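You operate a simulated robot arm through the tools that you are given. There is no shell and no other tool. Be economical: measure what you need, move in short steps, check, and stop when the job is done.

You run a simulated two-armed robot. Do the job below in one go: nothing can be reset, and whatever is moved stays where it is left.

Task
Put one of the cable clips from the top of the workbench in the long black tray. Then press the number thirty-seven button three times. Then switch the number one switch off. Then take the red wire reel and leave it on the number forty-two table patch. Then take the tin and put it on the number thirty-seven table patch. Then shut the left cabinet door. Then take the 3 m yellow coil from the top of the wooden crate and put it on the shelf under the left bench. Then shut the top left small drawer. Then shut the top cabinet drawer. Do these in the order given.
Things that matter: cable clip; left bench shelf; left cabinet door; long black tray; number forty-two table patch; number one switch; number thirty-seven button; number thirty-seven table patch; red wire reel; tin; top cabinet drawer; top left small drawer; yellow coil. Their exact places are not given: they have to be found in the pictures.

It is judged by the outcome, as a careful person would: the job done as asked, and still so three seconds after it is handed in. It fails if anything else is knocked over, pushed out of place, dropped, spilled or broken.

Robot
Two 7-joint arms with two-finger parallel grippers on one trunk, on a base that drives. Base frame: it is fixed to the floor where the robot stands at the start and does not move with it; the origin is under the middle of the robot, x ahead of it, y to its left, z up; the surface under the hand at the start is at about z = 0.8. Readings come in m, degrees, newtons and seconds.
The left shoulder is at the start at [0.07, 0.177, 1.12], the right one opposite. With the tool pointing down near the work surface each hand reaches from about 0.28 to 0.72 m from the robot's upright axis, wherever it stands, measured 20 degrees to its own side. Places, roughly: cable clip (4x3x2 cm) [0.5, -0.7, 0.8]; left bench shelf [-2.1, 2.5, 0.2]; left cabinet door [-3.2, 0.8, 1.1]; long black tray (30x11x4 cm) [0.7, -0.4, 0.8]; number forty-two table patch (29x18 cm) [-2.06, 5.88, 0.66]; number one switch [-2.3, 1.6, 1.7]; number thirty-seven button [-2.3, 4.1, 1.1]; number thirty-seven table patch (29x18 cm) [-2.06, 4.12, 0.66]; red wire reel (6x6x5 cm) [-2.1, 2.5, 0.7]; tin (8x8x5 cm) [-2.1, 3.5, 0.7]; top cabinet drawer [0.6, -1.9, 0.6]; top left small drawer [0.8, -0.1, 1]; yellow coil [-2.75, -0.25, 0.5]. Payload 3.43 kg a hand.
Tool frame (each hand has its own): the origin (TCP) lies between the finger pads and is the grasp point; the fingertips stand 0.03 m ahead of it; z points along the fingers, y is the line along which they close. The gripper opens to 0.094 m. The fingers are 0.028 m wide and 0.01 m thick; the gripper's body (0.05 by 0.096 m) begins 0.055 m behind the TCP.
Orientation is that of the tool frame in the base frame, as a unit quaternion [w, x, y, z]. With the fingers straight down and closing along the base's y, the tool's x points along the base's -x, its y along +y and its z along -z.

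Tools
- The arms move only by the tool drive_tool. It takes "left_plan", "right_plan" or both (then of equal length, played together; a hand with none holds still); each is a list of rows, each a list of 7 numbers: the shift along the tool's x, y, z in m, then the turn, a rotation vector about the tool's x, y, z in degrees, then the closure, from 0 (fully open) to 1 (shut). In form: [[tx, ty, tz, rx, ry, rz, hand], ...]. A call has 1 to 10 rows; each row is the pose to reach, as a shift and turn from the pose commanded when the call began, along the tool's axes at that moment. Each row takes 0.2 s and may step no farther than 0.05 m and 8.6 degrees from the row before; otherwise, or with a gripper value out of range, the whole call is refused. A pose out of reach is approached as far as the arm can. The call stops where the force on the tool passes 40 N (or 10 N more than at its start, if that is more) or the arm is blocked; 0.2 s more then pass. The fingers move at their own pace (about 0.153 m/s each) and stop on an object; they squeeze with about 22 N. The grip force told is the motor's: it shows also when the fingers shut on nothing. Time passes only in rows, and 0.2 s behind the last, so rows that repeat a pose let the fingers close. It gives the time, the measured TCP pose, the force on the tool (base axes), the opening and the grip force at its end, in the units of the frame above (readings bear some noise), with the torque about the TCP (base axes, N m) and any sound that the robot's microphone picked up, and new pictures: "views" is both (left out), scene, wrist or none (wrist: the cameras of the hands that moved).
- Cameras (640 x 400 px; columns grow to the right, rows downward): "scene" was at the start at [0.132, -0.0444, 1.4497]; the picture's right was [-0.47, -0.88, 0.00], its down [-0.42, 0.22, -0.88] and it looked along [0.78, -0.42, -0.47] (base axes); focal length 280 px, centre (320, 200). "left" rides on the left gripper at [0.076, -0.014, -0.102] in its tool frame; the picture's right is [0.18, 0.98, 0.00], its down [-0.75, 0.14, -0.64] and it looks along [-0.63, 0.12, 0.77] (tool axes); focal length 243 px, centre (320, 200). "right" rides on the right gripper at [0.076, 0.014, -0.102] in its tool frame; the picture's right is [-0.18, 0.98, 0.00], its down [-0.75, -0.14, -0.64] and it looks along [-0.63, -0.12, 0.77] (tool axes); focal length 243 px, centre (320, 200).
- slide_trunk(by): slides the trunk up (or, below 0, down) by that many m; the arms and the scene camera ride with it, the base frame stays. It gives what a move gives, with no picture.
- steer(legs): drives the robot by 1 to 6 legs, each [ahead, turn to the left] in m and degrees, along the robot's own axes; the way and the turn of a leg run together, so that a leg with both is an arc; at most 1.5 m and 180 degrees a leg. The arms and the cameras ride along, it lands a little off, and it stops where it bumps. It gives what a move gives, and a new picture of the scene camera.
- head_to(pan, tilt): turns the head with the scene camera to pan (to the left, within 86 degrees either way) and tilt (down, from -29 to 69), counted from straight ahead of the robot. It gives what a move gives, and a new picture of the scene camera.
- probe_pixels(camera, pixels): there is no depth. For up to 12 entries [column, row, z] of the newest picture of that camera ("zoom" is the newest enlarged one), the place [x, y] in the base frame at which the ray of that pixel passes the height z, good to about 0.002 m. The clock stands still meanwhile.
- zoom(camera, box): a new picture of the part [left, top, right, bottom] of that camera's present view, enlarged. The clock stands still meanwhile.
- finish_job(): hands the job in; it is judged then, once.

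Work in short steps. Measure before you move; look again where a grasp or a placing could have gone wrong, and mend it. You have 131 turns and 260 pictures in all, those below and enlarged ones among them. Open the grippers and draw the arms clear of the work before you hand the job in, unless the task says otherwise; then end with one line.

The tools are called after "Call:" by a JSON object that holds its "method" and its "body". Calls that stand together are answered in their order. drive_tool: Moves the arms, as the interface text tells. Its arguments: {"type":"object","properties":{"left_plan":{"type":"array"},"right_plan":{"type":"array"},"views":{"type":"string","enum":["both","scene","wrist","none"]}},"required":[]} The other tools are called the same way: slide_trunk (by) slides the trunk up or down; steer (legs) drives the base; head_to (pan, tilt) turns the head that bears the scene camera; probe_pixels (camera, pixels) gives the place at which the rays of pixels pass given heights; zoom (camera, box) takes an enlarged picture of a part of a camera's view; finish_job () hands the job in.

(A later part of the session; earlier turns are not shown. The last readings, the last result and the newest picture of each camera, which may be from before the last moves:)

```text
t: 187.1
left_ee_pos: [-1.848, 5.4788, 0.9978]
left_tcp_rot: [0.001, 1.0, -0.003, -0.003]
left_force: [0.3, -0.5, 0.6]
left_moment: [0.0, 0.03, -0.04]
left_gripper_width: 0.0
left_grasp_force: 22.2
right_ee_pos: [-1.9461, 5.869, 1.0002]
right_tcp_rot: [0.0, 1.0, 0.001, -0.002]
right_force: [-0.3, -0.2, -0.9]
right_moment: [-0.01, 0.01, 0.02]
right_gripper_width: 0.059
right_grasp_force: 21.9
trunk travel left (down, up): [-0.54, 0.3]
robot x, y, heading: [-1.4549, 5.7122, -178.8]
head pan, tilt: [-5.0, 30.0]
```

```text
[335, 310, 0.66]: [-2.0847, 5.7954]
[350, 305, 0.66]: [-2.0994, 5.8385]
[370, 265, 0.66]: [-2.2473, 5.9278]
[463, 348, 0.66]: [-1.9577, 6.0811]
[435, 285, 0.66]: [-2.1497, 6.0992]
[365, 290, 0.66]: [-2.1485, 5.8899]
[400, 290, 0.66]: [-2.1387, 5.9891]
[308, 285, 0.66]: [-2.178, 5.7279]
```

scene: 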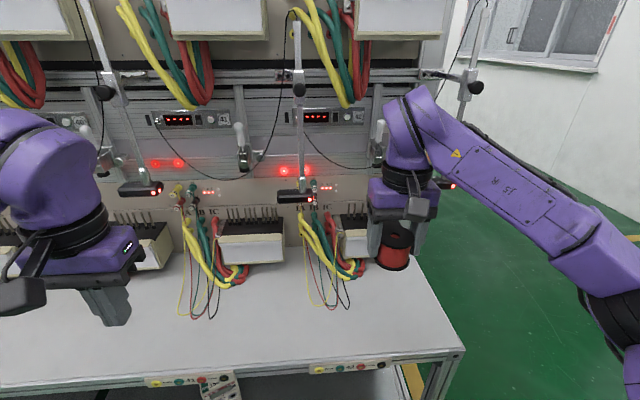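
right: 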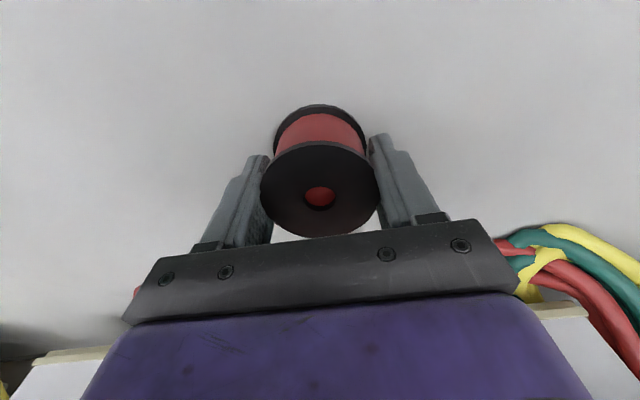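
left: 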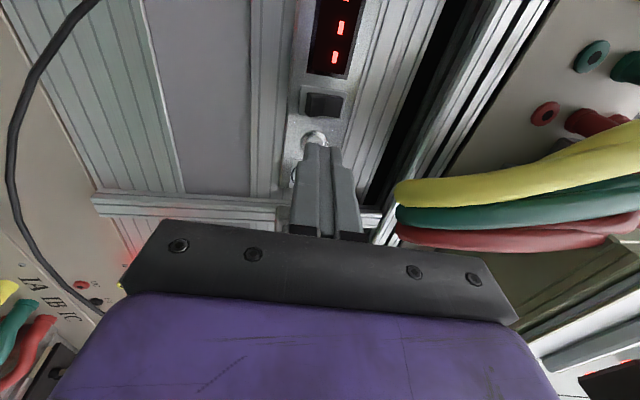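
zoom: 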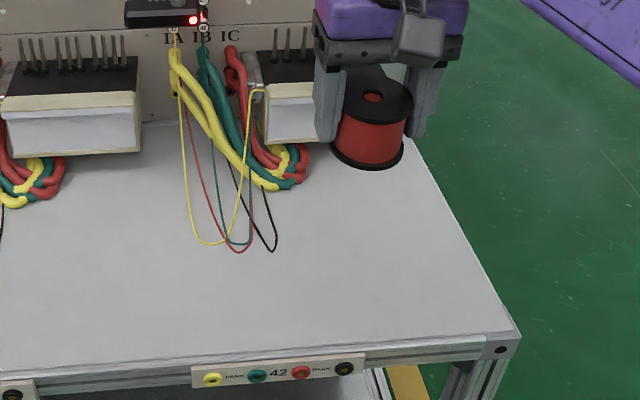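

The patch is clear in front of the hanging wires. I lower the reel onto (-2.04,5.90).

Call:
{"method": "drive_tool", "body": {"right_plan": [[-0.03, -0.01, 0.03, 0, 0, 0, 1], [-0.06, -0.02, 0.06, 0, 0, 0, 1], [-0.094, -0.033, 0.09, 0, 0, 0, 1], [-0.094, -0.033, 0.13, 0, 0, 0, 1], [-0.094, -0.033, 0.17, 0, 0, 0, 1], [-0.094, -0.033, 0.21, 0, 0, 0, 1], [-0.094, -0.033, 0.25, 0, 0, 0, 1], [-0.094, -0.033, 0.28, 0, 0, 0, 1]]}}

```text
t: 188.9
left_ee_pos: [-1.8482, 5.4796, 0.9972]
left_tcp_rot: [0.002, 1.0, -0.002, -0.002]
left_force: [-0.2, -0.7, 0.1]
left_moment: [-0.02, -0.01, 0.0]
left_gripper_width: 0.0
left_grasp_force: 21.6
right_ee_pos: [-2.0392, 5.9018, 0.7198]
right_tcp_rot: [0.0, 1.0, 0.001, -0.001]
right_force: [-0.2, -0.3, -1.4]
right_moment: [-0.02, -0.03, -0.01]
right_gripper_width: 0.059
right_grasp_force: 21.7
trunk travel left (down, up): [-0.54, 0.3]
robot x, y, heading: [-1.4497, 5.7165, -179.4]
head pan, tilt: [-5.0, 30.0]
```

scene: 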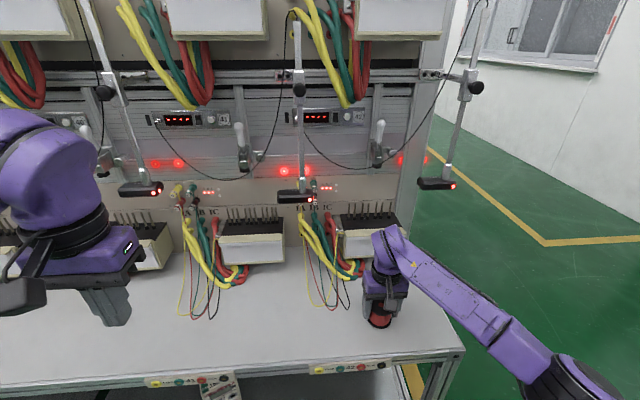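
right: 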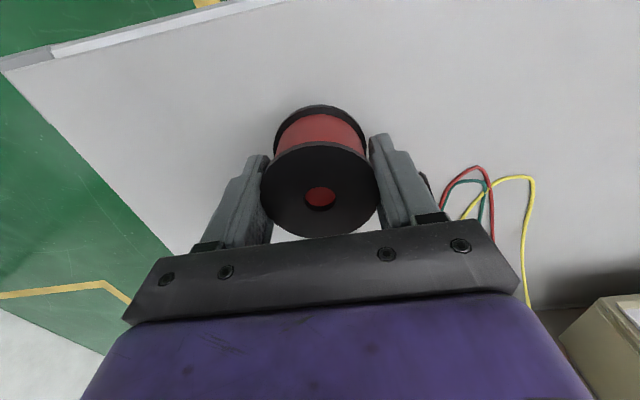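

Good spot. I lower the last 1.8 cm, open just a little (wires near the left finger) and rise.

Call:
{"method": "drive_tool", "body": {"right_plan": [[0, 0, 0.012, 0, 0, 0, 1], [0, 0, 0.018, 0, 0, 0, 1], [0, 0, 0.018, 0, 0, 0, 0.22], [0, 0, 0.018, 0, 0, 0, 0.22], [0, 0, -0.02, 0, 0, 0, 0.22], [0, 0, -0.06, 0, 0, 0, 0.22], [0, 0, -0.11, 0, 0, 0, 0.22], [0, 0, -0.16, 0, 0, 0, 0]], "views": "wrist"}}

```text
t: 190.7
left_ee_pos: [-1.846, 5.479, 0.9987]
left_tcp_rot: [0.001, 1.0, -0.003, -0.004]
left_force: [0.4, -0.3, 0.3]
left_moment: [-0.01, 0.02, -0.01]
left_gripper_width: 0.0
left_grasp_force: 22.0
right_ee_pos: [-2.0387, 5.8972, 0.8811]
right_tcp_rot: [0.0, 1.0, 0.0, 0.0]
right_force: [0.1, -0.5, 1.7]
right_moment: [0.05, 0.02, 0.03]
right_gripper_width: 0.0939
right_grasp_force: 0.0
trunk travel left (down, up): [-0.54, 0.3]
robot x, y, heading: [-1.4513, 5.7143, -179.1]
head pan, tilt: [-5.0, 30.0]
```

right: 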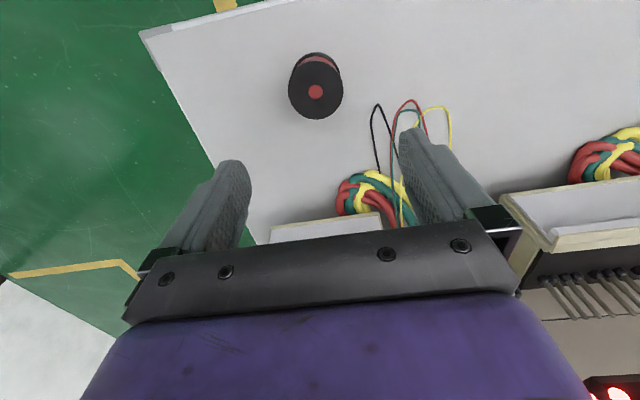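

The reel stands upright on patch 42. I retract the hand and drive to the tin at y≈3.46.

Call:
{"method": "drive_tool", "body": {"right_plan": [[0.02, 0, -0.04, 0, 0, 0, 0], [0.04, 0, -0.08, 0, 0, 0, 0], [0.07, 0, -0.12, 0, 0, 0, 0], [0.1, 0, -0.15, 0, 0, 0, 0]], "views": "none"}}

Call:
{"method": "steer", "body": {"legs": [[-0.45, 0], [0, 90], [1.2, 0], [1.22, 0], [0, -91], [0.4, 0]]}}

Call:
{"method": "head_to", "body": {"pan": -15, "tilt": 45}}

```text
t: 191.7
left_ee_pos: [-1.8456, 5.4803, 1.0007]
left_tcp_rot: [0.001, 1.0, -0.003, -0.004]
left_force: [0.2, 0.2, 0.4]
left_moment: [0.01, 0.03, -0.02]
left_gripper_width: 0.0001
left_grasp_force: 21.9
right_ee_pos: [-1.9387, 5.9015, 1.0317]
right_tcp_rot: [0.0, 1.0, 0.001, -0.001]
right_force: [0.7, -0.4, -0.2]
right_moment: [-0.04, 0.04, -0.01]
right_gripper_width: 0.0941
right_grasp_force: 0.2
trunk travel left (down, up): [-0.54, 0.3]
robot x, y, heading: [-1.4502, 5.7118, -179.6]
head pan, tilt: [-5.0, 30.0]
```

```text
t: 215.4
left_ee_pos: [-1.8396, 3.1098, 0.9988]
left_tcp_rot: [0.002, 1.0, -0.006, -0.002]
left_force: [0.4, 1.2, -0.7]
left_moment: [-0.01, 0.0, -0.02]
left_gripper_width: 0.0002
left_grasp_force: 22.2
right_ee_pos: [-1.9288, 3.5342, 1.0315]
right_tcp_rot: [0.0, 1.0, -0.003, -0.001]
right_force: [1.0, -0.3, -0.8]
right_moment: [0.0, 0.01, 0.01]
right_gripper_width: 0.0939
right_grasp_force: 0.0
trunk travel left (down, up): [-0.54, 0.3]
robot x, y, heading: [-1.4418, 3.3403, -179.6]
head pan, tilt: [-5.0, 30.0]
```

scene: 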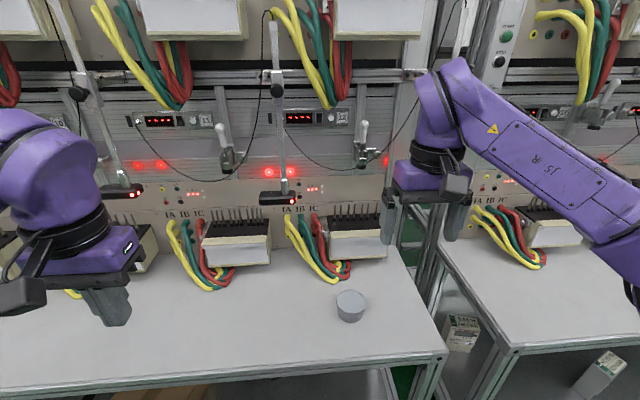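

```text
t: 216.2
left_ee_pos: [-1.8393, 3.1107, 0.9992]
left_tcp_rot: [0.001, 1.0, -0.006, -0.003]
left_force: [0.6, 0.6, -0.8]
left_moment: [0.02, 0.04, 0.03]
left_gripper_width: 0.0002
left_grasp_force: 22.0
right_ee_pos: [-1.9293, 3.5338, 1.0308]
right_tcp_rot: [0.0, 1.0, -0.003, -0.002]
right_force: [0.7, 0.7, 0.1]
right_moment: [-0.05, 0.04, 0.01]
right_gripper_width: 0.094
right_grasp_force: 0.1
trunk travel left (down, up): [-0.54, 0.3]
robot x, y, heading: [-1.4408, 3.3431, -179.6]
head pan, tilt: [-15.0, 45.0]
```

scene: 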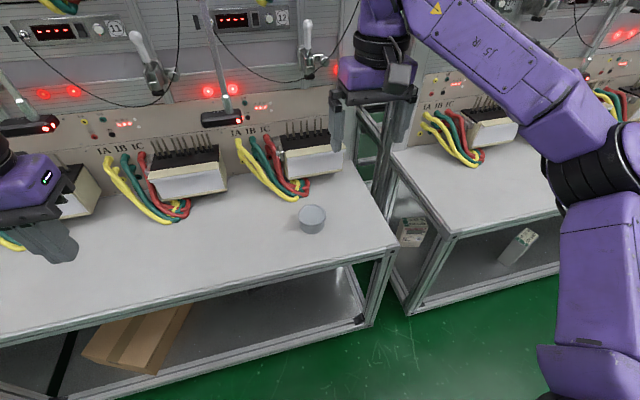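

The tin's top is at about (312,214). I measure it.

Call:
{"method": "probe_pixels", "body": {"camera": "scene", "pixels": [[312, 213, 0.705], [299, 213, 0.705], [325, 213, 0.705], [312, 235, 0.66]]}}

Call:
{"method": "zoom", "body": {"camera": "scene", "box": [272, 190, 352, 250]}}

```text
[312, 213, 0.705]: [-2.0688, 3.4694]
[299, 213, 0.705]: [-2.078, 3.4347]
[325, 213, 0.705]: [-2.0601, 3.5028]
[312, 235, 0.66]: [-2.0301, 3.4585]
```

```text
6.67 times, centred on (312, 220) of scene
```

zoom: 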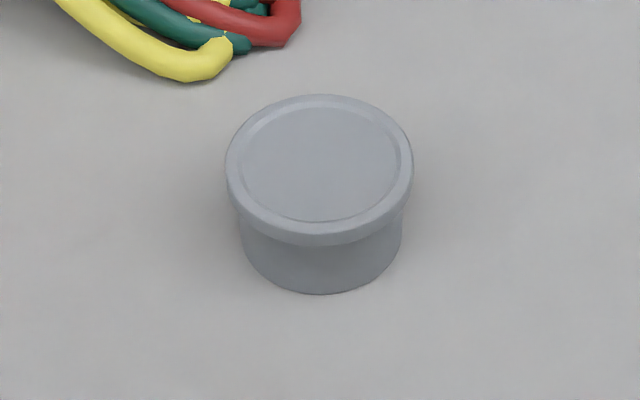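

Tin centre ≈(-2.068,3.469). I hover the open right hand above at z 0.83.

Call:
{"method": "drive_tool", "body": {"right_plan": [[-0.028, 0.013, 0.035, 0, 0, 0, 0], [-0.056, 0.026, 0.07, 0, 0, 0, 0], [-0.084, 0.039, 0.105, 0, 0, 0, 0], [-0.112, 0.052, 0.14, 0, 0, 0, 0], [-0.139, 0.065, 0.175, 0, 0, 0, 0], [-0.139, 0.065, 0.2, 0, 0, 0, 0]], "views": "wrist"}}

```text
t: 217.6
left_ee_pos: [-1.8391, 3.1095, 0.9985]
left_tcp_rot: [0.002, 1.0, -0.006, -0.003]
left_force: [0.3, -0.2, 0.1]
left_moment: [-0.01, -0.02, 0.0]
left_gripper_width: 0.0
left_grasp_force: 21.6
right_ee_pos: [-2.0699, 3.4705, 0.8283]
right_tcp_rot: [0.001, 1.0, -0.002, -0.001]
right_force: [-0.7, -0.1, -0.1]
right_moment: [-0.05, 0.0, -0.05]
right_gripper_width: 0.0943
right_grasp_force: 0.0
trunk travel left (down, up): [-0.54, 0.3]
robot x, y, heading: [-1.4421, 3.3412, -179.7]
head pan, tilt: [-15.0, 45.0]
```

right: 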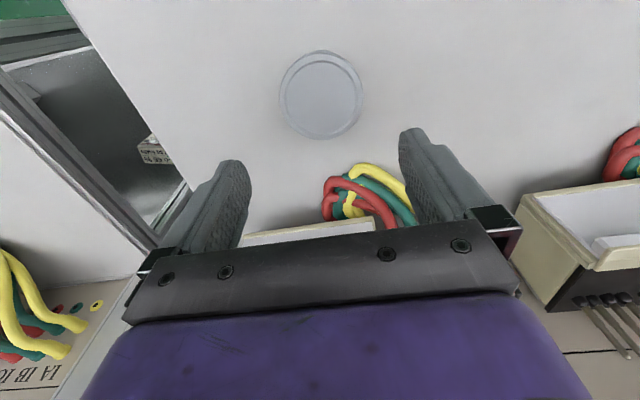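

Call:
{"method": "probe_pixels", "body": {"camera": "right", "pixels": [[279, 96, 0.705], [363, 93, 0.705], [321, 52, 0.705], [321, 138, 0.705]]}}

```text
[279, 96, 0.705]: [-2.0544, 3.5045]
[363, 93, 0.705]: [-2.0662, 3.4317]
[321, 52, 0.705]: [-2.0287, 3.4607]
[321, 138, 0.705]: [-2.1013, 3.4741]
```

Tin centre (-2.065,3.468), 73 mm wide. I descend to z 0.698 and grip.

Call:
{"method": "drive_tool", "body": {"right_plan": [[0.005, 0.002, 0.04, 0, 0, 0, 0], [0.005, 0.002, 0.08, 0, 0, 0, 0], [0.005, 0.002, 0.11, 0, 0, 0, 0], [0.005, 0.002, 0.13, 0, 0, 0, 0], [0.005, 0.002, 0.13, 0, 0, 0, 0.5], [0.005, 0.002, 0.13, 0, 0, 0, 1], [0.005, 0.002, 0.13, 0, 0, 0, 1], [0.005, 0.002, 0.1, 0, 0, 0, 1], [0.005, 0.002, 0.06, 0, 0, 0, 1]], "views": "wrist"}}

```text
t: 219.6
left_ee_pos: [-1.8385, 3.1109, 0.9985]
left_tcp_rot: [0.001, 1.0, -0.006, -0.003]
left_force: [0.9, 0.0, -0.5]
left_moment: [0.05, 0.01, -0.02]
left_gripper_width: 0.0
left_grasp_force: 22.4
right_ee_pos: [-2.0659, 3.4675, 0.7704]
right_tcp_rot: [0.0, 1.0, -0.003, -0.001]
right_force: [0.3, 0.3, -0.8]
right_moment: [0.01, 0.03, -0.03]
right_gripper_width: 0.078
right_grasp_force: 21.9
trunk travel left (down, up): [-0.54, 0.3]
robot x, y, heading: [-1.4441, 3.34, -179.6]
head pan, tilt: [-15.0, 45.0]
```

right: 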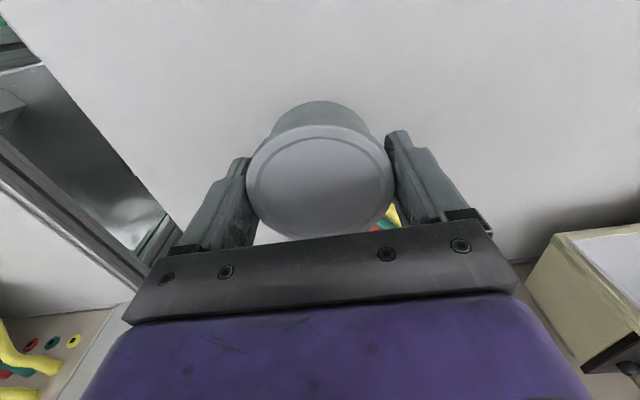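

The tin is held and lifted level. I raise it and drive to patch 37 (y≈4.12).

Call:
{"method": "drive_tool", "body": {"right_plan": [[0, 0, -0.05, 0, 0, 0, 1], [0, 0, -0.1, 0, 0, 0, 1], [0.03, 0, -0.14, 0, 0, 0, 1], [0.06, 0, -0.18, 0, 0, 0, 1], [0.09, 0, -0.22, 0, 0, 0, 1]], "views": "none"}}

Call:
{"method": "steer", "body": {"legs": [[-0.45, 0], [0, -90], [0.62, 0], [0, 90], [0.45, 0]]}}

```text
t: 220.8
left_ee_pos: [-1.8385, 3.1095, 0.998]
left_tcp_rot: [0.0, 1.0, -0.006, -0.003]
left_force: [1.3, -0.3, 0.4]
left_moment: [0.02, 0.02, 0.0]
left_gripper_width: 0.0002
left_grasp_force: 22.0
right_ee_pos: [-1.9717, 3.4687, 0.9928]
right_tcp_rot: [-0.001, 1.0, -0.003, -0.001]
right_force: [0.1, -0.1, -2.0]
right_moment: [-0.04, 0.02, -0.01]
right_gripper_width: 0.0779
right_grasp_force: 22.0
trunk travel left (down, up): [-0.54, 0.3]
robot x, y, heading: [-1.4457, 3.341, -179.7]
head pan, tilt: [-15.0, 45.0]
```

```text
t: 236.6
left_ee_pos: [-1.8432, 3.7243, 0.9978]
left_tcp_rot: [0.001, 1.0, -0.002, -0.003]
left_force: [0.2, 0.1, 0.2]
left_moment: [0.02, 0.0, -0.01]
left_gripper_width: 0.0
left_grasp_force: 21.5
right_ee_pos: [-1.9822, 4.0804, 0.9916]
right_tcp_rot: [0.0, 1.0, 0.003, -0.001]
right_force: [0.1, -0.3, -1.1]
right_moment: [0.0, 0.0, 0.0]
right_gripper_width: 0.0777
right_grasp_force: 21.7
trunk travel left (down, up): [-0.54, 0.3]
robot x, y, heading: [-1.4499, 3.9561, -179.2]
head pan, tilt: [-15.0, 45.0]
```

scene: 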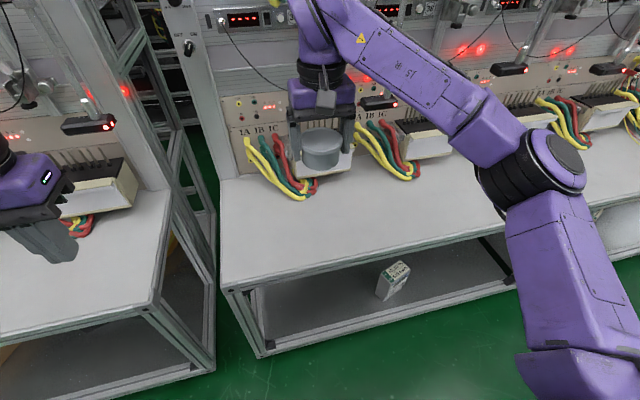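

I place it at (-2.048,4.12): lower to just above the table first, then check.

Call:
{"method": "drive_tool", "body": {"right_plan": [[-0.03, -0.02, 0.03, 0, 0, 0, 1], [-0.066, -0.041, 0.06, 0, 0, 0, 1], [-0.066, -0.041, 0.1, 0, 0, 0, 1], [-0.066, -0.041, 0.14, 0, 0, 0, 1], [-0.066, -0.041, 0.18, 0, 0, 0, 1], [-0.066, -0.041, 0.22, 0, 0, 0, 1], [-0.066, -0.041, 0.26, 0, 0, 0, 1], [-0.066, -0.041, 0.28, 0, 0, 0, 1]]}}

```text
refused: row 2 steps farther than a row can; nothing moved
```

Call:
{"method": "drive_tool", "body": {"right_plan": [[-0.022, -0.014, 0.03, 0, 0, 0, 1], [-0.044, -0.028, 0.06, 0, 0, 0, 1], [-0.066, -0.041, 0.09, 0, 0, 0, 1], [-0.066, -0.041, 0.13, 0, 0, 0, 1], [-0.066, -0.041, 0.17, 0, 0, 0, 1], [-0.066, -0.041, 0.21, 0, 0, 0, 1], [-0.066, -0.041, 0.25, 0, 0, 0, 1], [-0.066, -0.041, 0.28, 0, 0, 0, 1]]}}

```text
t: 238.4
left_ee_pos: [-1.8443, 3.7244, 0.9981]
left_tcp_rot: [0.0, 1.0, -0.001, -0.003]
left_force: [-0.2, -0.3, -0.6]
left_moment: [0.02, -0.01, -0.02]
left_gripper_width: 0.0
left_grasp_force: 21.9
right_ee_pos: [-2.0513, 4.1223, 0.7096]
right_tcp_rot: [0.0, 1.0, 0.003, -0.002]
right_force: [-0.6, -0.5, 0.1]
right_moment: [0.01, 0.0, 0.04]
right_gripper_width: 0.0776
right_grasp_force: 22.3
trunk travel left (down, up): [-0.54, 0.3]
robot x, y, heading: [-1.4511, 3.9603, -179.2]
head pan, tilt: [-15.0, 45.0]
```

scene: 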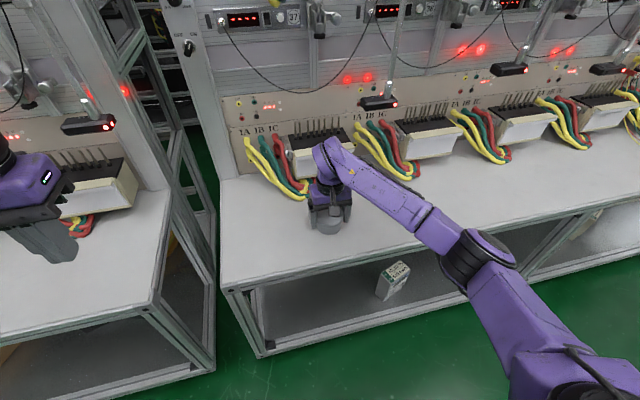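
right: 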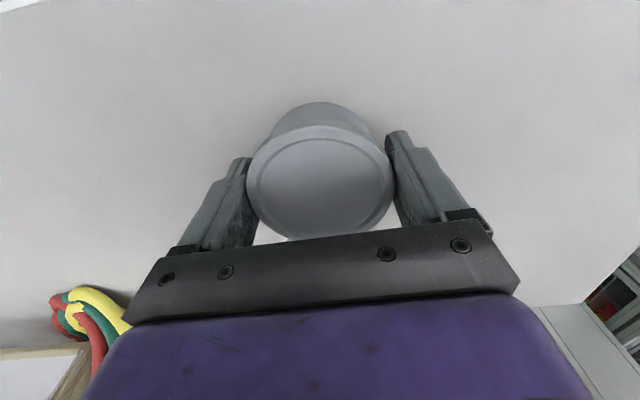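

Good; I lower 1.1 cm, release, and rise.

Call:
{"method": "drive_tool", "body": {"right_plan": [[0, 0, 0.006, 0, 0, 0, 1], [0, 0, 0.011, 0, 0, 0, 1], [0, 0, 0.011, 0, 0, 0, 0.5], [0, 0, 0.011, 0, 0, 0, 0], [0, 0, 0.011, 0, 0, 0, 0], [0, 0, -0.03, 0, 0, 0, 0], [0, 0, -0.075, 0, 0, 0, 0], [0, 0, -0.12, 0, 0, 0, 0], [0.03, 0, -0.16, 0, 0, 0, 0]], "views": "wrist"}}

```text
t: 240.4
left_ee_pos: [-1.8426, 3.7244, 0.999]
left_tcp_rot: [0.002, 1.0, -0.001, -0.004]
left_force: [0.5, 0.5, -0.4]
left_moment: [0.03, 0.02, -0.01]
left_gripper_width: 0.0001
left_grasp_force: 21.8
right_ee_pos: [-2.0163, 4.1243, 0.8714]
right_tcp_rot: [0.001, 1.0, 0.003, -0.002]
right_force: [1.0, -0.5, 0.3]
right_moment: [0.0, 0.03, -0.01]
right_gripper_width: 0.0943
right_grasp_force: 0.0
trunk travel left (down, up): [-0.54, 0.3]
robot x, y, heading: [-1.4495, 3.9604, -178.8]
head pan, tilt: [-15.0, 45.0]
```

right: 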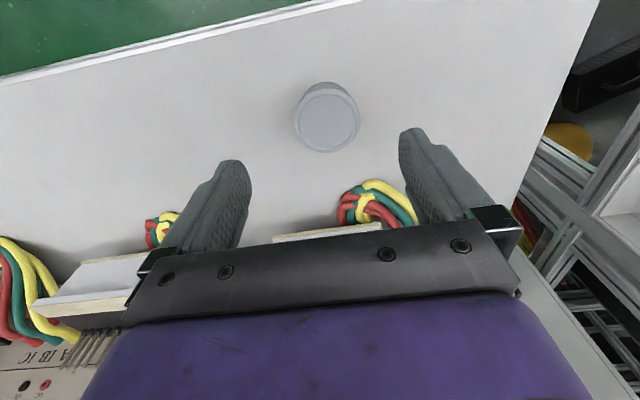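

The tin is on patch 37. I retract and drive back to near (-0.95,1.0) to look at the cabinet door.

Call:
{"method": "drive_tool", "body": {"right_plan": [[0.03, 0, -0.04, 0, 0, 0, 0.5], [0.06, 0, -0.08, 0, 0, 0, 1], [0.09, 0, -0.12, 0, 0, 0, 1]], "views": "none"}}

Call:
{"method": "steer", "body": {"legs": [[-0.5, 0], [0, 90], [1.45, 0], [1.45, 0], [0, -90]]}}

Call:
{"method": "head_to", "body": {"pan": 8, "tilt": 18}}

```text
t: 241.2
left_ee_pos: [-1.8423, 3.7239, 0.9993]
left_tcp_rot: [0.001, 1.0, 0.0, -0.004]
left_force: [0.1, 0.3, 0.1]
left_moment: [0.02, 0.0, 0.0]
left_gripper_width: 0.0001
left_grasp_force: 22.3
right_ee_pos: [-1.9222, 4.1221, 0.9924]
right_tcp_rot: [0.0, 1.0, 0.003, -0.002]
right_force: [-0.6, 0.5, 0.5]
right_moment: [-0.02, 0.05, 0.02]
right_gripper_width: 0.0001
right_grasp_force: 22.2
trunk travel left (down, up): [-0.54, 0.3]
robot x, y, heading: [-1.4486, 3.9611, -179.1]
head pan, tilt: [-15.0, 45.0]
```

```text
t: 265.5
left_ee_pos: [-1.4423, 0.8203, 0.9987]
left_tcp_rot: [0.001, 0.999, -0.038, -0.003]
left_force: [-0.2, -0.6, -0.8]
left_moment: [-0.01, 0.01, 0.0]
left_gripper_width: 0.0001
left_grasp_force: 21.9
right_ee_pos: [-1.4936, 1.2231, 0.992]
right_tcp_rot: [0.001, 0.999, -0.036, -0.001]
right_force: [-0.2, 0.3, -0.1]
right_moment: [-0.01, 0.03, 0.01]
right_gripper_width: 0.0
right_grasp_force: 22.3
trunk travel left (down, up): [-0.54, 0.3]
robot x, y, heading: [-1.0315, 1.0268, 176.5]
head pan, tilt: [-15.0, 45.0]
```

scene: 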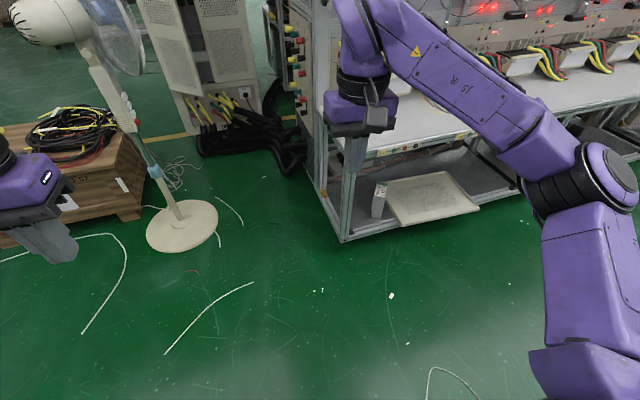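

```text
t: 266.4
left_ee_pos: [-1.4412, 0.82, 0.9984]
left_tcp_rot: [0.0, 0.999, -0.037, -0.002]
left_force: [0.8, 0.1, -0.5]
left_moment: [0.03, 0.02, 0.01]
left_gripper_width: 0.0
left_grasp_force: 22.0
right_ee_pos: [-1.494, 1.2231, 0.9933]
right_tcp_rot: [0.0, 0.999, -0.035, -0.001]
right_force: [0.4, -0.4, 0.8]
right_moment: [0.0, 0.0, -0.02]
right_gripper_width: 0.0
right_grasp_force: 22.2
trunk travel left (down, up): [-0.54, 0.3]
robot x, y, heading: [-1.0341, 1.0229, 176.6]
head pan, tilt: [8.0, 18.0]
```

scene: 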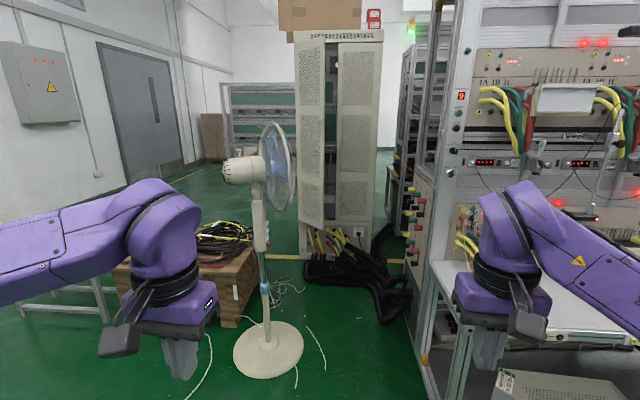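

Call:
{"method": "zoom", "body": {"camera": "scene", "box": [220, 20, 420, 145]}}

Call:
{"method": "zoom", "body": {"camera": "scene", "box": [220, 140, 460, 290]}}

Call:
{"method": "probe_pixels", "body": {"camera": "scene", "pixels": [[268, 350, 0], [303, 253, 0], [325, 258, 0], [385, 250, 0], [385, 320, 0], [355, 285, 0], [236, 350, 0], [302, 348, 0], [425, 330, 0], [285, 200, 1.0], [250, 325, 0]]}}

```text
3.20 times, centred on (320, 82) of scene
```

zoom: 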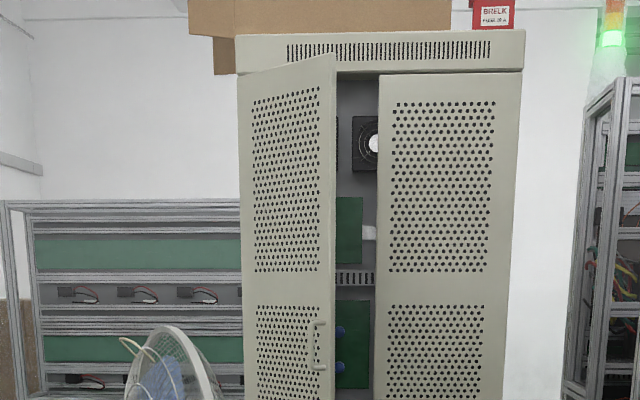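

```text
2.67 times, centred on (340, 215) of scene
```

zoom: 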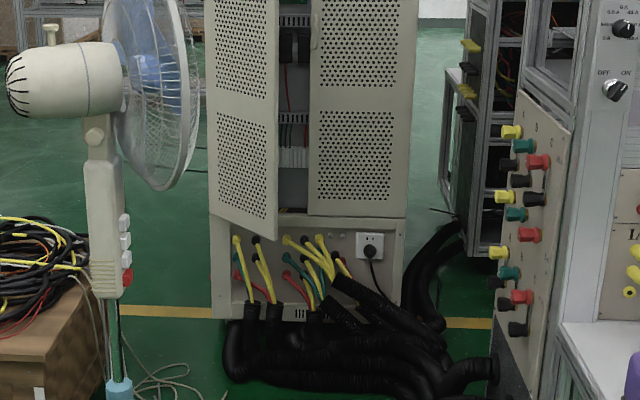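

```text
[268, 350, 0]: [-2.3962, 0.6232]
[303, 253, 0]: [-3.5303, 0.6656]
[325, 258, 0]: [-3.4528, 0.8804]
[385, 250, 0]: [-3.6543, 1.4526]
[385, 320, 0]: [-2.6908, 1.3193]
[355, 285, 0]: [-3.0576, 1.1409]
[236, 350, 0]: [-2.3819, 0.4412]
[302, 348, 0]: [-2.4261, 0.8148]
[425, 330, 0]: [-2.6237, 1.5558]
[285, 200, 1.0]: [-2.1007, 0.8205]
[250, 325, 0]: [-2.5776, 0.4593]
```

The left door stands open, its free edge toward me with a handle near (320,128); the fan and hoses are in between. I probe the handle and door corners.

Call:
{"method": "probe_pixels", "body": {"camera": "scene", "pixels": [[320, 128, 1.05], [320, 128, 1.1], [320, 128, 1.15], [337, 220.5, 0.25], [337, 220.5, 0.3], [337, 220.5, 0.35], [298, 217, 0.3], [298, 217, 0.35], [324, 230, 0.3], [324, 230, 0.35]]}}

Call:
{"method": "zoom", "body": {"camera": "scene", "box": [280, 100, 360, 150]}}

```text
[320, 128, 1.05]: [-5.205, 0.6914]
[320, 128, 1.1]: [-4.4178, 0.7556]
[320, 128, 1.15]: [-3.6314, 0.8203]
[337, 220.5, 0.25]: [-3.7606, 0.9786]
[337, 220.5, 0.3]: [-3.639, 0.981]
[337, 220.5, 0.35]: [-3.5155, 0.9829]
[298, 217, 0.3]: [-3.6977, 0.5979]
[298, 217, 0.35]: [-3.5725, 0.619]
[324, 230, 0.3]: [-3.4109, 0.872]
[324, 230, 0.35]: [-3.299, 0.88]
```

```text
8.00 times, centred on (320, 125) of scene
```

zoom: 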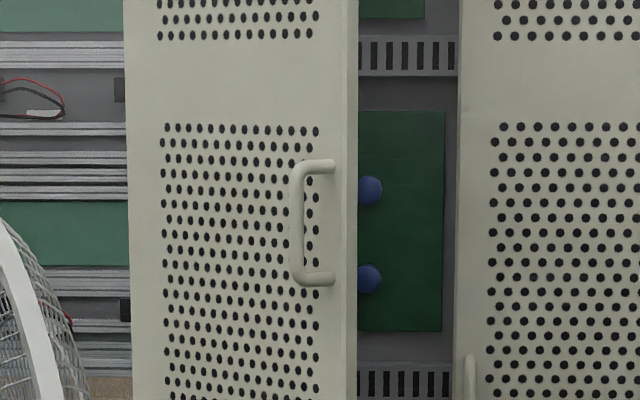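

The door is ~42° open: hinge ≈(-3.55,0.62), free edge ≈(-3.31,0.88). Getting close is hampered by the fan, hoses and crate; I look at the floor there.

Call:
{"method": "head_to", "body": {"pan": 12, "tilt": 38}}

Call:
{"method": "head_to", "body": {"pan": 50, "tilt": 30}}

```text
t: 267.2
left_ee_pos: [-1.4434, 0.8207, 0.9981]
left_tcp_rot: [0.002, 0.999, -0.038, -0.003]
left_force: [0.4, -0.6, 0.7]
left_moment: [0.02, 0.0, 0.01]
left_gripper_width: 0.0
left_grasp_force: 21.6
right_ee_pos: [-1.4943, 1.2221, 0.9928]
right_tcp_rot: [0.0, 0.999, -0.035, -0.001]
right_force: [-0.2, 0.9, -0.4]
right_moment: [-0.01, 0.01, 0.0]
right_gripper_width: 0.0
right_grasp_force: 21.9
trunk travel left (down, up): [-0.54, 0.3]
robot x, y, heading: [-1.0326, 1.0272, 176.7]
head pan, tilt: [12.0, 38.0]
```

scene: 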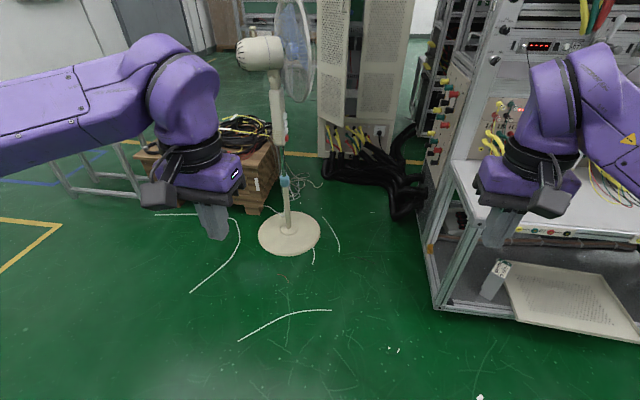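

```text
t: 268.2
left_ee_pos: [-1.4429, 0.8202, 0.9985]
left_tcp_rot: [0.001, 0.999, -0.037, -0.003]
left_force: [-0.6, -0.1, 0.4]
left_moment: [0.0, 0.01, -0.02]
left_gripper_width: 0.0
left_grasp_force: 22.5
right_ee_pos: [-1.4941, 1.2236, 0.9929]
right_tcp_rot: [-0.001, 0.999, -0.035, 0.0]
right_force: [-0.4, -0.2, 0.4]
right_moment: [0.0, 0.0, 0.0]
right_gripper_width: 0.0
right_grasp_force: 22.5
trunk travel left (down, up): [-0.54, 0.3]
robot x, y, heading: [-1.0321, 1.0245, 177.1]
head pan, tilt: [50.0, 30.0]
```

scene: 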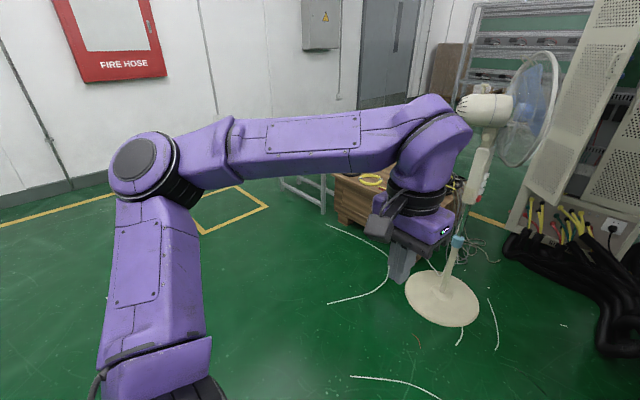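

Call:
{"method": "probe_pixels", "body": {"camera": "scene", "pixels": [[442, 298, 0], [405, 295, 0], [480, 305, 0], [440, 326, 0], [600, 355, 0], [575, 290, 0], [505, 255, 0], [350, 225, 0], [390, 255, 0], [455, 260, 0], [500, 150, 1.2], [540, 160, 1.1]]}}

Call:
{"method": "zoom", "body": {"camera": "scene", "box": [400, 150, 640, 380]}}

```text
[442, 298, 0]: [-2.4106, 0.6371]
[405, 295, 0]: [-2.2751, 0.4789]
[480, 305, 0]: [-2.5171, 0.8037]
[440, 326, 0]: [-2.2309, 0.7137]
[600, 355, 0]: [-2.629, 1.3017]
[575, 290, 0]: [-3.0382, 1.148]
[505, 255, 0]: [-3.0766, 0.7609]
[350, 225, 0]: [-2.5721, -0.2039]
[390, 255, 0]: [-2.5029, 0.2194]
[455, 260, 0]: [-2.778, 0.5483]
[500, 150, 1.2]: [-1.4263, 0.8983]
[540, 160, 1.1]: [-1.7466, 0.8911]
```

```text
1.74 times, centred on (520, 265) of scene
```

zoom: 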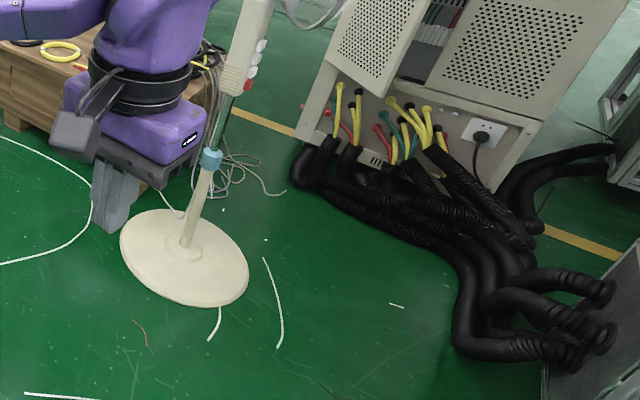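

Call:
{"method": "probe_pixels", "body": {"camera": "scene", "pixels": [[506, 231, 0], [506, 231, 0.05], [620, 262, 0.05], [503, 257, 0.05], [535, 280, 0.1], [600, 340, 0.08], [604, 358, 0.03], [542, 205, 0.3], [542, 205, 0.35], [540, 200, 0.35]]}}

```text
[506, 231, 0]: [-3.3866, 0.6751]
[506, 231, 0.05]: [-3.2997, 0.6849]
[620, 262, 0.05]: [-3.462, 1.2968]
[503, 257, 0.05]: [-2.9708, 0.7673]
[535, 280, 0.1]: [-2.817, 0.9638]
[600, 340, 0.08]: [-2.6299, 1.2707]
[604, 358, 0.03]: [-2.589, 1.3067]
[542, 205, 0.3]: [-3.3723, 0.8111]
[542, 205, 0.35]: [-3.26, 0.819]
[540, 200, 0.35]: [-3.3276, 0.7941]
```

The cabinet front is at x≈-3.42; fan and hoses block its north side. I check whether it can be reached from the south, behind the crate: drive to about (-1.1,-0.5) and look west.

Call:
{"method": "steer", "body": {"legs": [[0, 93], [1.45, 0], [0, -90]]}}

Call:
{"method": "head_to", "body": {"pan": 0, "tilt": 22}}

```text
t: 283.2
left_ee_pos: [-1.4412, -0.6356, 0.9998]
left_tcp_rot: [0.001, 1.0, -0.017, -0.003]
left_force: [-0.3, 0.2, 1.2]
left_moment: [0.02, 0.03, -0.02]
left_gripper_width: 0.0002
left_grasp_force: 22.0
right_ee_pos: [-1.5089, -0.2332, 0.9929]
right_tcp_rot: [0.001, 1.0, -0.015, -0.002]
right_force: [1.2, 0.0, -0.3]
right_moment: [-0.02, 0.02, -0.02]
right_gripper_width: 0.0
right_grasp_force: 22.1
trunk travel left (down, up): [-0.54, 0.3]
robot x, y, heading: [-1.0354, -0.4178, 179.2]
head pan, tilt: [50.0, 30.0]
```

scene: 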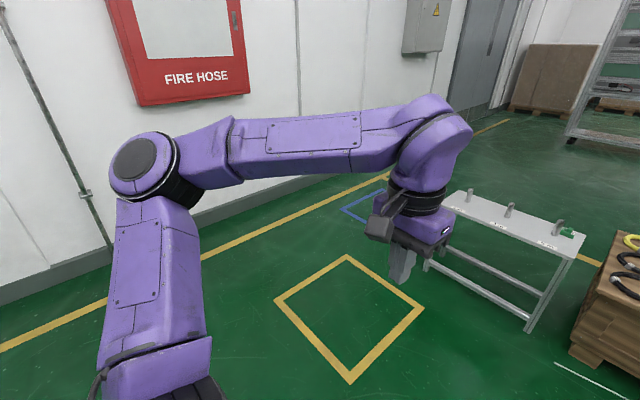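

```text
t: 284.4
left_ee_pos: [-1.4402, -0.6358, 0.9977]
left_tcp_rot: [0.0, 1.0, -0.017, -0.002]
left_force: [-0.1, -0.4, 0.1]
left_moment: [-0.03, 0.03, 0.02]
left_gripper_width: 0.0
left_grasp_force: 22.4
right_ee_pos: [-1.5084, -0.2345, 0.9926]
right_tcp_rot: [0.0, 1.0, -0.014, 0.0]
right_force: [-0.6, -0.4, 0.1]
right_moment: [0.0, 0.02, 0.01]
right_gripper_width: 0.0
right_grasp_force: 22.1
trunk travel left (down, up): [-0.54, 0.3]
robot x, y, heading: [-1.0378, -0.4124, 179.1]
head pan, tilt: [0.0, 22.0]
```

scene: 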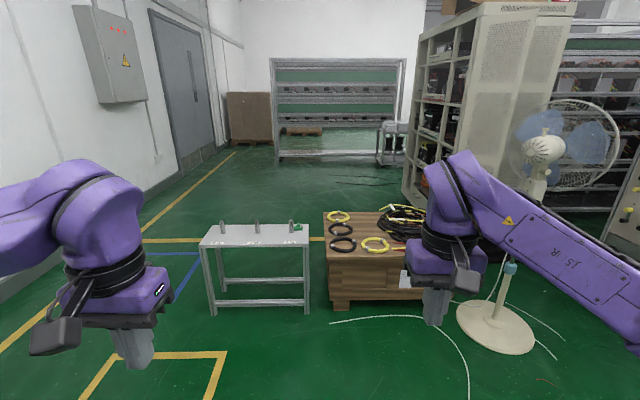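

There is open floor behind the desk and the crate. I measure the desk, crate, cabinet side and wall.

Call:
{"method": "probe_pixels", "body": {"camera": "scene", "pixels": [[212, 315, 0], [308, 312, 0], [222, 285, 0], [303, 283, 0], [335, 310, 0], [425, 300, 0], [324, 213, 0.4], [404, 188, 0], [380, 168, 0], [420, 207, 0], [175, 172, 0], [120, 215, 0]]}}

Call:
{"method": "zoom", "body": {"camera": "scene", "box": [300, 130, 540, 320]}}

```text
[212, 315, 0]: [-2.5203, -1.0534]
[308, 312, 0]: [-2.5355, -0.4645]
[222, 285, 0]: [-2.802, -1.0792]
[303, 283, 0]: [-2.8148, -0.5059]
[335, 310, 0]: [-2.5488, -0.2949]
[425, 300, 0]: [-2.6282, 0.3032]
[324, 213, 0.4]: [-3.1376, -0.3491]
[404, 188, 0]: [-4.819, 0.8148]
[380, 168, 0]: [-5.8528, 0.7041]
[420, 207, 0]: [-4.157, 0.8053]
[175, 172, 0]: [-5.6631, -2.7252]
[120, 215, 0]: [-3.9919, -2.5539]
```

```text
2.11 times, centred on (420, 225) of scene
```

zoom: 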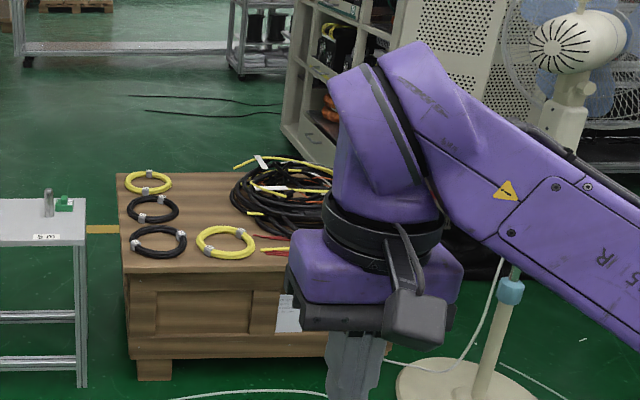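

Route: around the desk's south side at y≈-1.75, then west to x≈-3.5, then turn north toward the cabinet.

Call:
{"method": "steer", "body": {"legs": [[0, 58], [1.58, 0], [0, -58]]}}

```text
refused: 1.58 is not a number from -1.5 to 1.5
```

Call:
{"method": "steer", "body": {"legs": [[0, 58], [0.8, 0], [0.78, 0], [0, -58], [0.8, 0], [0.8, 0]]}}

```text
t: 305.4
left_ee_pos: [-3.9348, -1.9168, 0.9981]
left_tcp_rot: [0.001, 1.0, -0.023, -0.003]
left_force: [-0.2, 0.1, 0.1]
left_moment: [-0.01, -0.01, 0.0]
left_gripper_width: 0.0
left_grasp_force: 21.8
right_ee_pos: [-3.9991, -1.5148, 0.9935]
right_tcp_rot: [-0.001, 1.0, -0.019, -0.001]
right_force: [0.3, 0.1, 0.2]
right_moment: [0.02, 0.0, -0.03]
right_gripper_width: 0.0
right_grasp_force: 22.0
trunk travel left (down, up): [-0.54, 0.3]
robot x, y, heading: [-3.5326, -1.6959, 178.5]
head pan, tilt: [0.0, 22.0]
```

scene: 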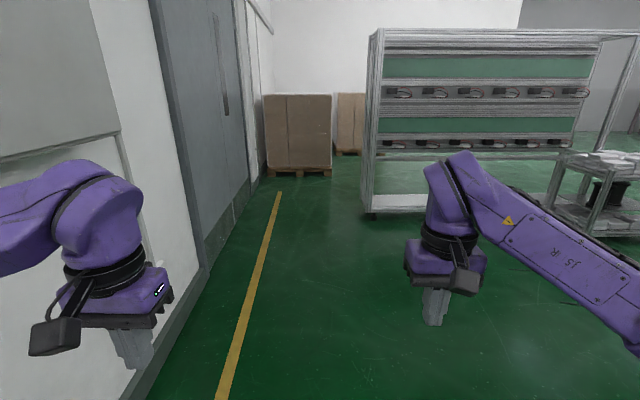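

Now I turn to face north and look.

Call:
{"method": "steer", "body": {"legs": [[0, -90], [0.9, 0]]}}

Call:
{"method": "head_to", "body": {"pan": -15, "tilt": 30}}

```text
t: 313.8
left_ee_pos: [-3.7471, -0.4104, 0.9981]
left_tcp_rot: [0.001, -0.694, 0.72, 0.004]
left_force: [0.6, 0.4, 0.7]
left_moment: [-0.02, -0.01, 0.0]
left_gripper_width: 0.0
left_grasp_force: 22.3
right_ee_pos: [-3.3462, -0.3433, 0.9922]
right_tcp_rot: [0.0, -0.697, 0.717, 0.0]
right_force: [0.6, 0.3, -0.3]
right_moment: [0.0, 0.01, 0.0]
right_gripper_width: 0.0
right_grasp_force: 21.6
trunk travel left (down, up): [-0.54, 0.3]
robot x, y, heading: [-3.5236, -0.8144, 88.9]
head pan, tilt: [0.0, 22.0]
```

scene: 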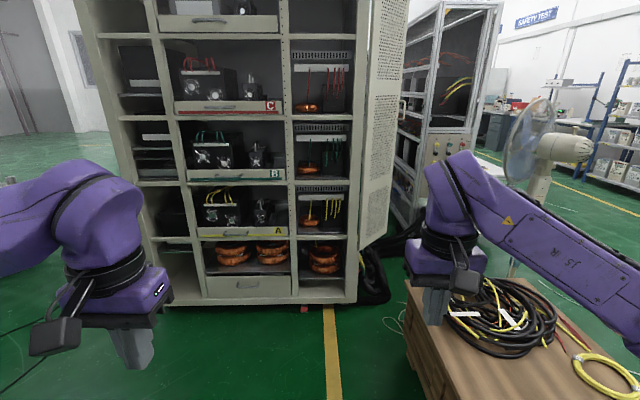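

```text
t: 314.6
left_ee_pos: [-3.7462, -0.4106, 0.9987]
left_tcp_rot: [0.001, -0.695, 0.719, 0.003]
left_force: [0.3, -0.4, -0.1]
left_moment: [0.01, 0.02, 0.03]
left_gripper_width: 0.0
left_grasp_force: 21.7
right_ee_pos: [-3.3449, -0.3437, 0.9922]
right_tcp_rot: [0.001, -0.696, 0.718, 0.001]
right_force: [-0.4, 0.7, -0.5]
right_moment: [0.0, 0.0, 0.01]
right_gripper_width: 0.0002
right_grasp_force: 22.6
trunk travel left (down, up): [-0.54, 0.3]
robot x, y, heading: [-3.5269, -0.8135, 89.2]
head pan, tilt: [-15.0, 30.0]
```

scene: 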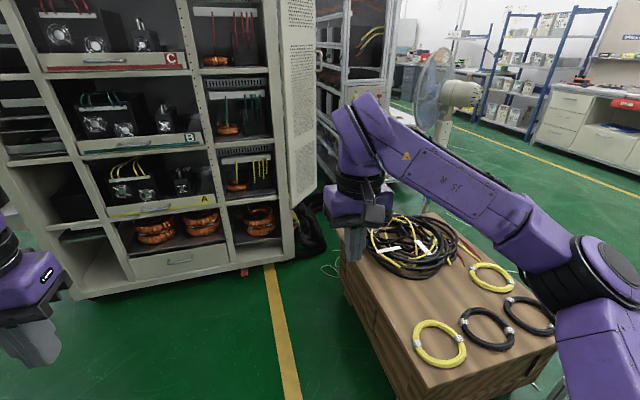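

Very clear view: the door's outer face at (300,100), the coils on the crate. I measure cabinet corner, crate edge, and zoom on the coils' tags for later.

Call:
{"method": "probe_pixels", "body": {"camera": "scene", "pixels": [[297, 262, 0], [342, 298, 0], [398, 396, 0], [75, 298, 0], [298, 200, 0.39], [315, 190, 0.39], [345, 235, 0.4], [428, 398, 0.4], [330, 290, 0], [325, 250, 0]]}}

Call:
{"method": "zoom", "body": {"camera": "scene", "box": [400, 250, 560, 380]}}

Call:
{"method": "zoom", "body": {"camera": "scene", "box": [240, 0, 380, 270]}}

```text
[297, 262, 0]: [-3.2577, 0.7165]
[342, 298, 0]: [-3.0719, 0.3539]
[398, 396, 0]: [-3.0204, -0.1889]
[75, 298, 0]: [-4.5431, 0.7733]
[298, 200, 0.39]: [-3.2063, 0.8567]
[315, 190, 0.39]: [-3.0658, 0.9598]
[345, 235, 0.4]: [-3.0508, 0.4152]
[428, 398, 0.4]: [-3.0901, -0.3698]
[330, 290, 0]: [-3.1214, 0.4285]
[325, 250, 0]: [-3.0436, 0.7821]
```

```text
3.08 times, centred on (480, 315) of scene
```

zoom: 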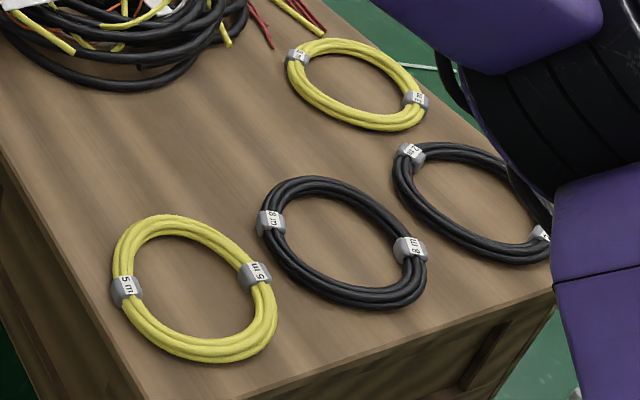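

```text
1.48 times, centred on (310, 135) of scene
```

zoom: 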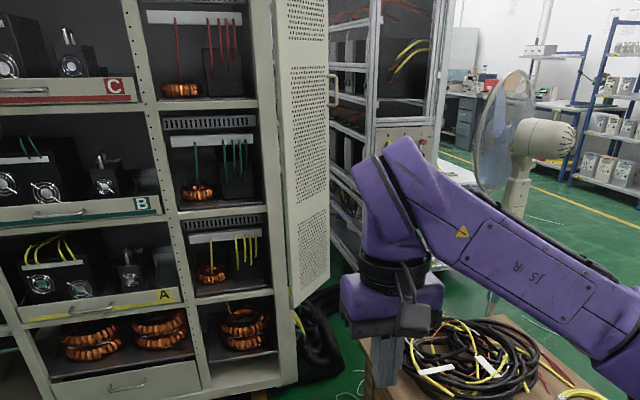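

Call:
{"method": "probe_pixels", "body": {"camera": "scene", "pixels": [[291, 206, 0.35], [291, 206, 0.4], [291, 206, 0.45], [315.6, 186, 0.35], [315.6, 186, 0.4], [315.6, 186, 0.45], [318, 60, 1.1], [318, 60, 1.15], [318, 60, 1.2], [297, 264, 0.02]]}}

```text
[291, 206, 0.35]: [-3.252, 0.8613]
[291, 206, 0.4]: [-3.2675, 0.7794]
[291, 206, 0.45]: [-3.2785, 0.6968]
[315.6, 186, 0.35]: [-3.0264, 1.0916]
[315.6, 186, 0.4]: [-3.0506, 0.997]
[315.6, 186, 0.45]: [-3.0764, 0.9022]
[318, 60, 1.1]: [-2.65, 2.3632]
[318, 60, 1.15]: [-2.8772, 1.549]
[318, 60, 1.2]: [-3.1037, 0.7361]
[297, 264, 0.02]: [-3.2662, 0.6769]
```

The door hinge is ≈(-3.27,0.74) with free edge ≈(-3.03,0.98). I move the right hand out to the right (open, a bit lower) and pull the left hand in, so that I can drive up beside the door.

Call:
{"method": "drive_tool", "body": {"right_plan": [[0, -0.04, 0.02, 0, 0, 0, 0.5], [0, -0.08, 0.04, 0, 0, 0, 0], [0, -0.12, 0.06, 0, 0, 0, 0], [0, -0.16, 0.08, 0, 0, 0, 0], [0, -0.2, 0.1, 0, 0, 0, 0], [0, -0.24, 0.12, 0, 0, 0, 0], [0, -0.27, 0.14, 0, 0, 0, 0]], "left_plan": [[0.02, 0, 0, 0, 0, 0, 1], [0.04, 0, 0, 0, 0, 0, 1], [0.06, 0, 0, 0, 0, 0, 1], [0.08, 0, 0, 0, 0, 0, 1], [0.1, 0, 0, 0, 0, 0, 1], [0.1, 0, 0, 0, 0, 0, 1], [0.1, 0, 0, 0, 0, 0, 1]], "views": "none"}}

Call:
{"method": "steer", "body": {"legs": [[0.7, 0]]}}

```text
t: 316.2
left_ee_pos: [-3.7488, -0.5102, 0.9981]
left_tcp_rot: [0.002, -0.695, 0.719, 0.004]
left_force: [-0.7, 0.0, -0.8]
left_moment: [-0.01, -0.02, 0.0]
left_gripper_width: 0.0004
left_grasp_force: 22.2
right_ee_pos: [-3.0766, -0.3502, 0.8532]
right_tcp_rot: [0.001, -0.696, 0.718, 0.002]
right_force: [0.0, -0.5, 0.5]
right_moment: [-0.02, -0.01, 0.03]
right_gripper_width: 0.094
right_grasp_force: 0.0
trunk travel left (down, up): [-0.54, 0.3]
robot x, y, heading: [-3.5262, -0.812, 89.2]
head pan, tilt: [-15.0, 30.0]
```

```text
t: 320.0
left_ee_pos: [-3.7464, 0.19, 0.9988]
left_tcp_rot: [0.001, -0.699, 0.715, 0.004]
left_force: [-1.4, -0.7, -0.5]
left_moment: [0.03, 0.0, 0.0]
left_gripper_width: 0.0
left_grasp_force: 22.7
right_ee_pos: [-3.0751, 0.3612, 0.8527]
right_tcp_rot: [0.001, -0.702, 0.712, 0.001]
right_force: [0.1, -0.2, 0.0]
right_moment: [-0.02, -0.01, 0.04]
right_gripper_width: 0.0942
right_grasp_force: 0.0
trunk travel left (down, up): [-0.54, 0.3]
robot x, y, heading: [-3.5137, -0.1099, 90.1]
head pan, tilt: [-15.0, 30.0]
```

scene: 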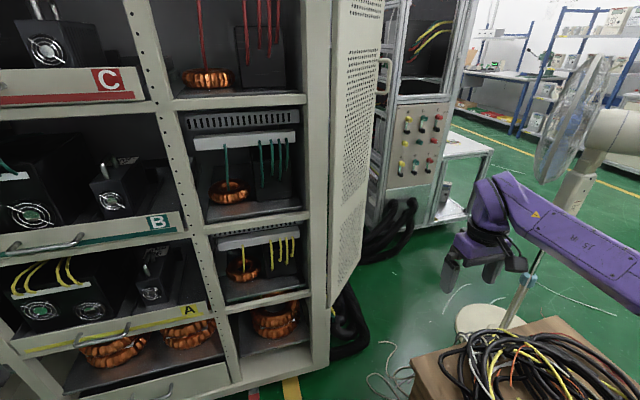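

Closer now; I re-measure the door: hinge bottom (329,306), free bottom (361,257), cabinet foot corner (329,372), handle (385,75).

Call:
{"method": "probe_pixels", "body": {"camera": "scene", "pixels": [[329, 372, 0], [329, 306, 0.35], [329, 306, 0.4], [329, 306, 0.45], [361, 257, 0.35], [361, 257, 0.4], [361, 257, 0.45], [388, 75, 1.15], [388, 75, 1.2], [412, 352, 0.4], [388, 75, 1.1]]}}

```text
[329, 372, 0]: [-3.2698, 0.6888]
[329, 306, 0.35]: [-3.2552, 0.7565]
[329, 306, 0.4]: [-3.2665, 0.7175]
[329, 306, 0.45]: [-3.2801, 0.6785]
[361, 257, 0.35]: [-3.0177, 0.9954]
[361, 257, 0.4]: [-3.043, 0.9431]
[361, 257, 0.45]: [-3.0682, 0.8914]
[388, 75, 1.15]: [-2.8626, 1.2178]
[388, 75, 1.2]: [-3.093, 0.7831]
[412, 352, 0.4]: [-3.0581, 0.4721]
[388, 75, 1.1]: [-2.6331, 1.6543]
```

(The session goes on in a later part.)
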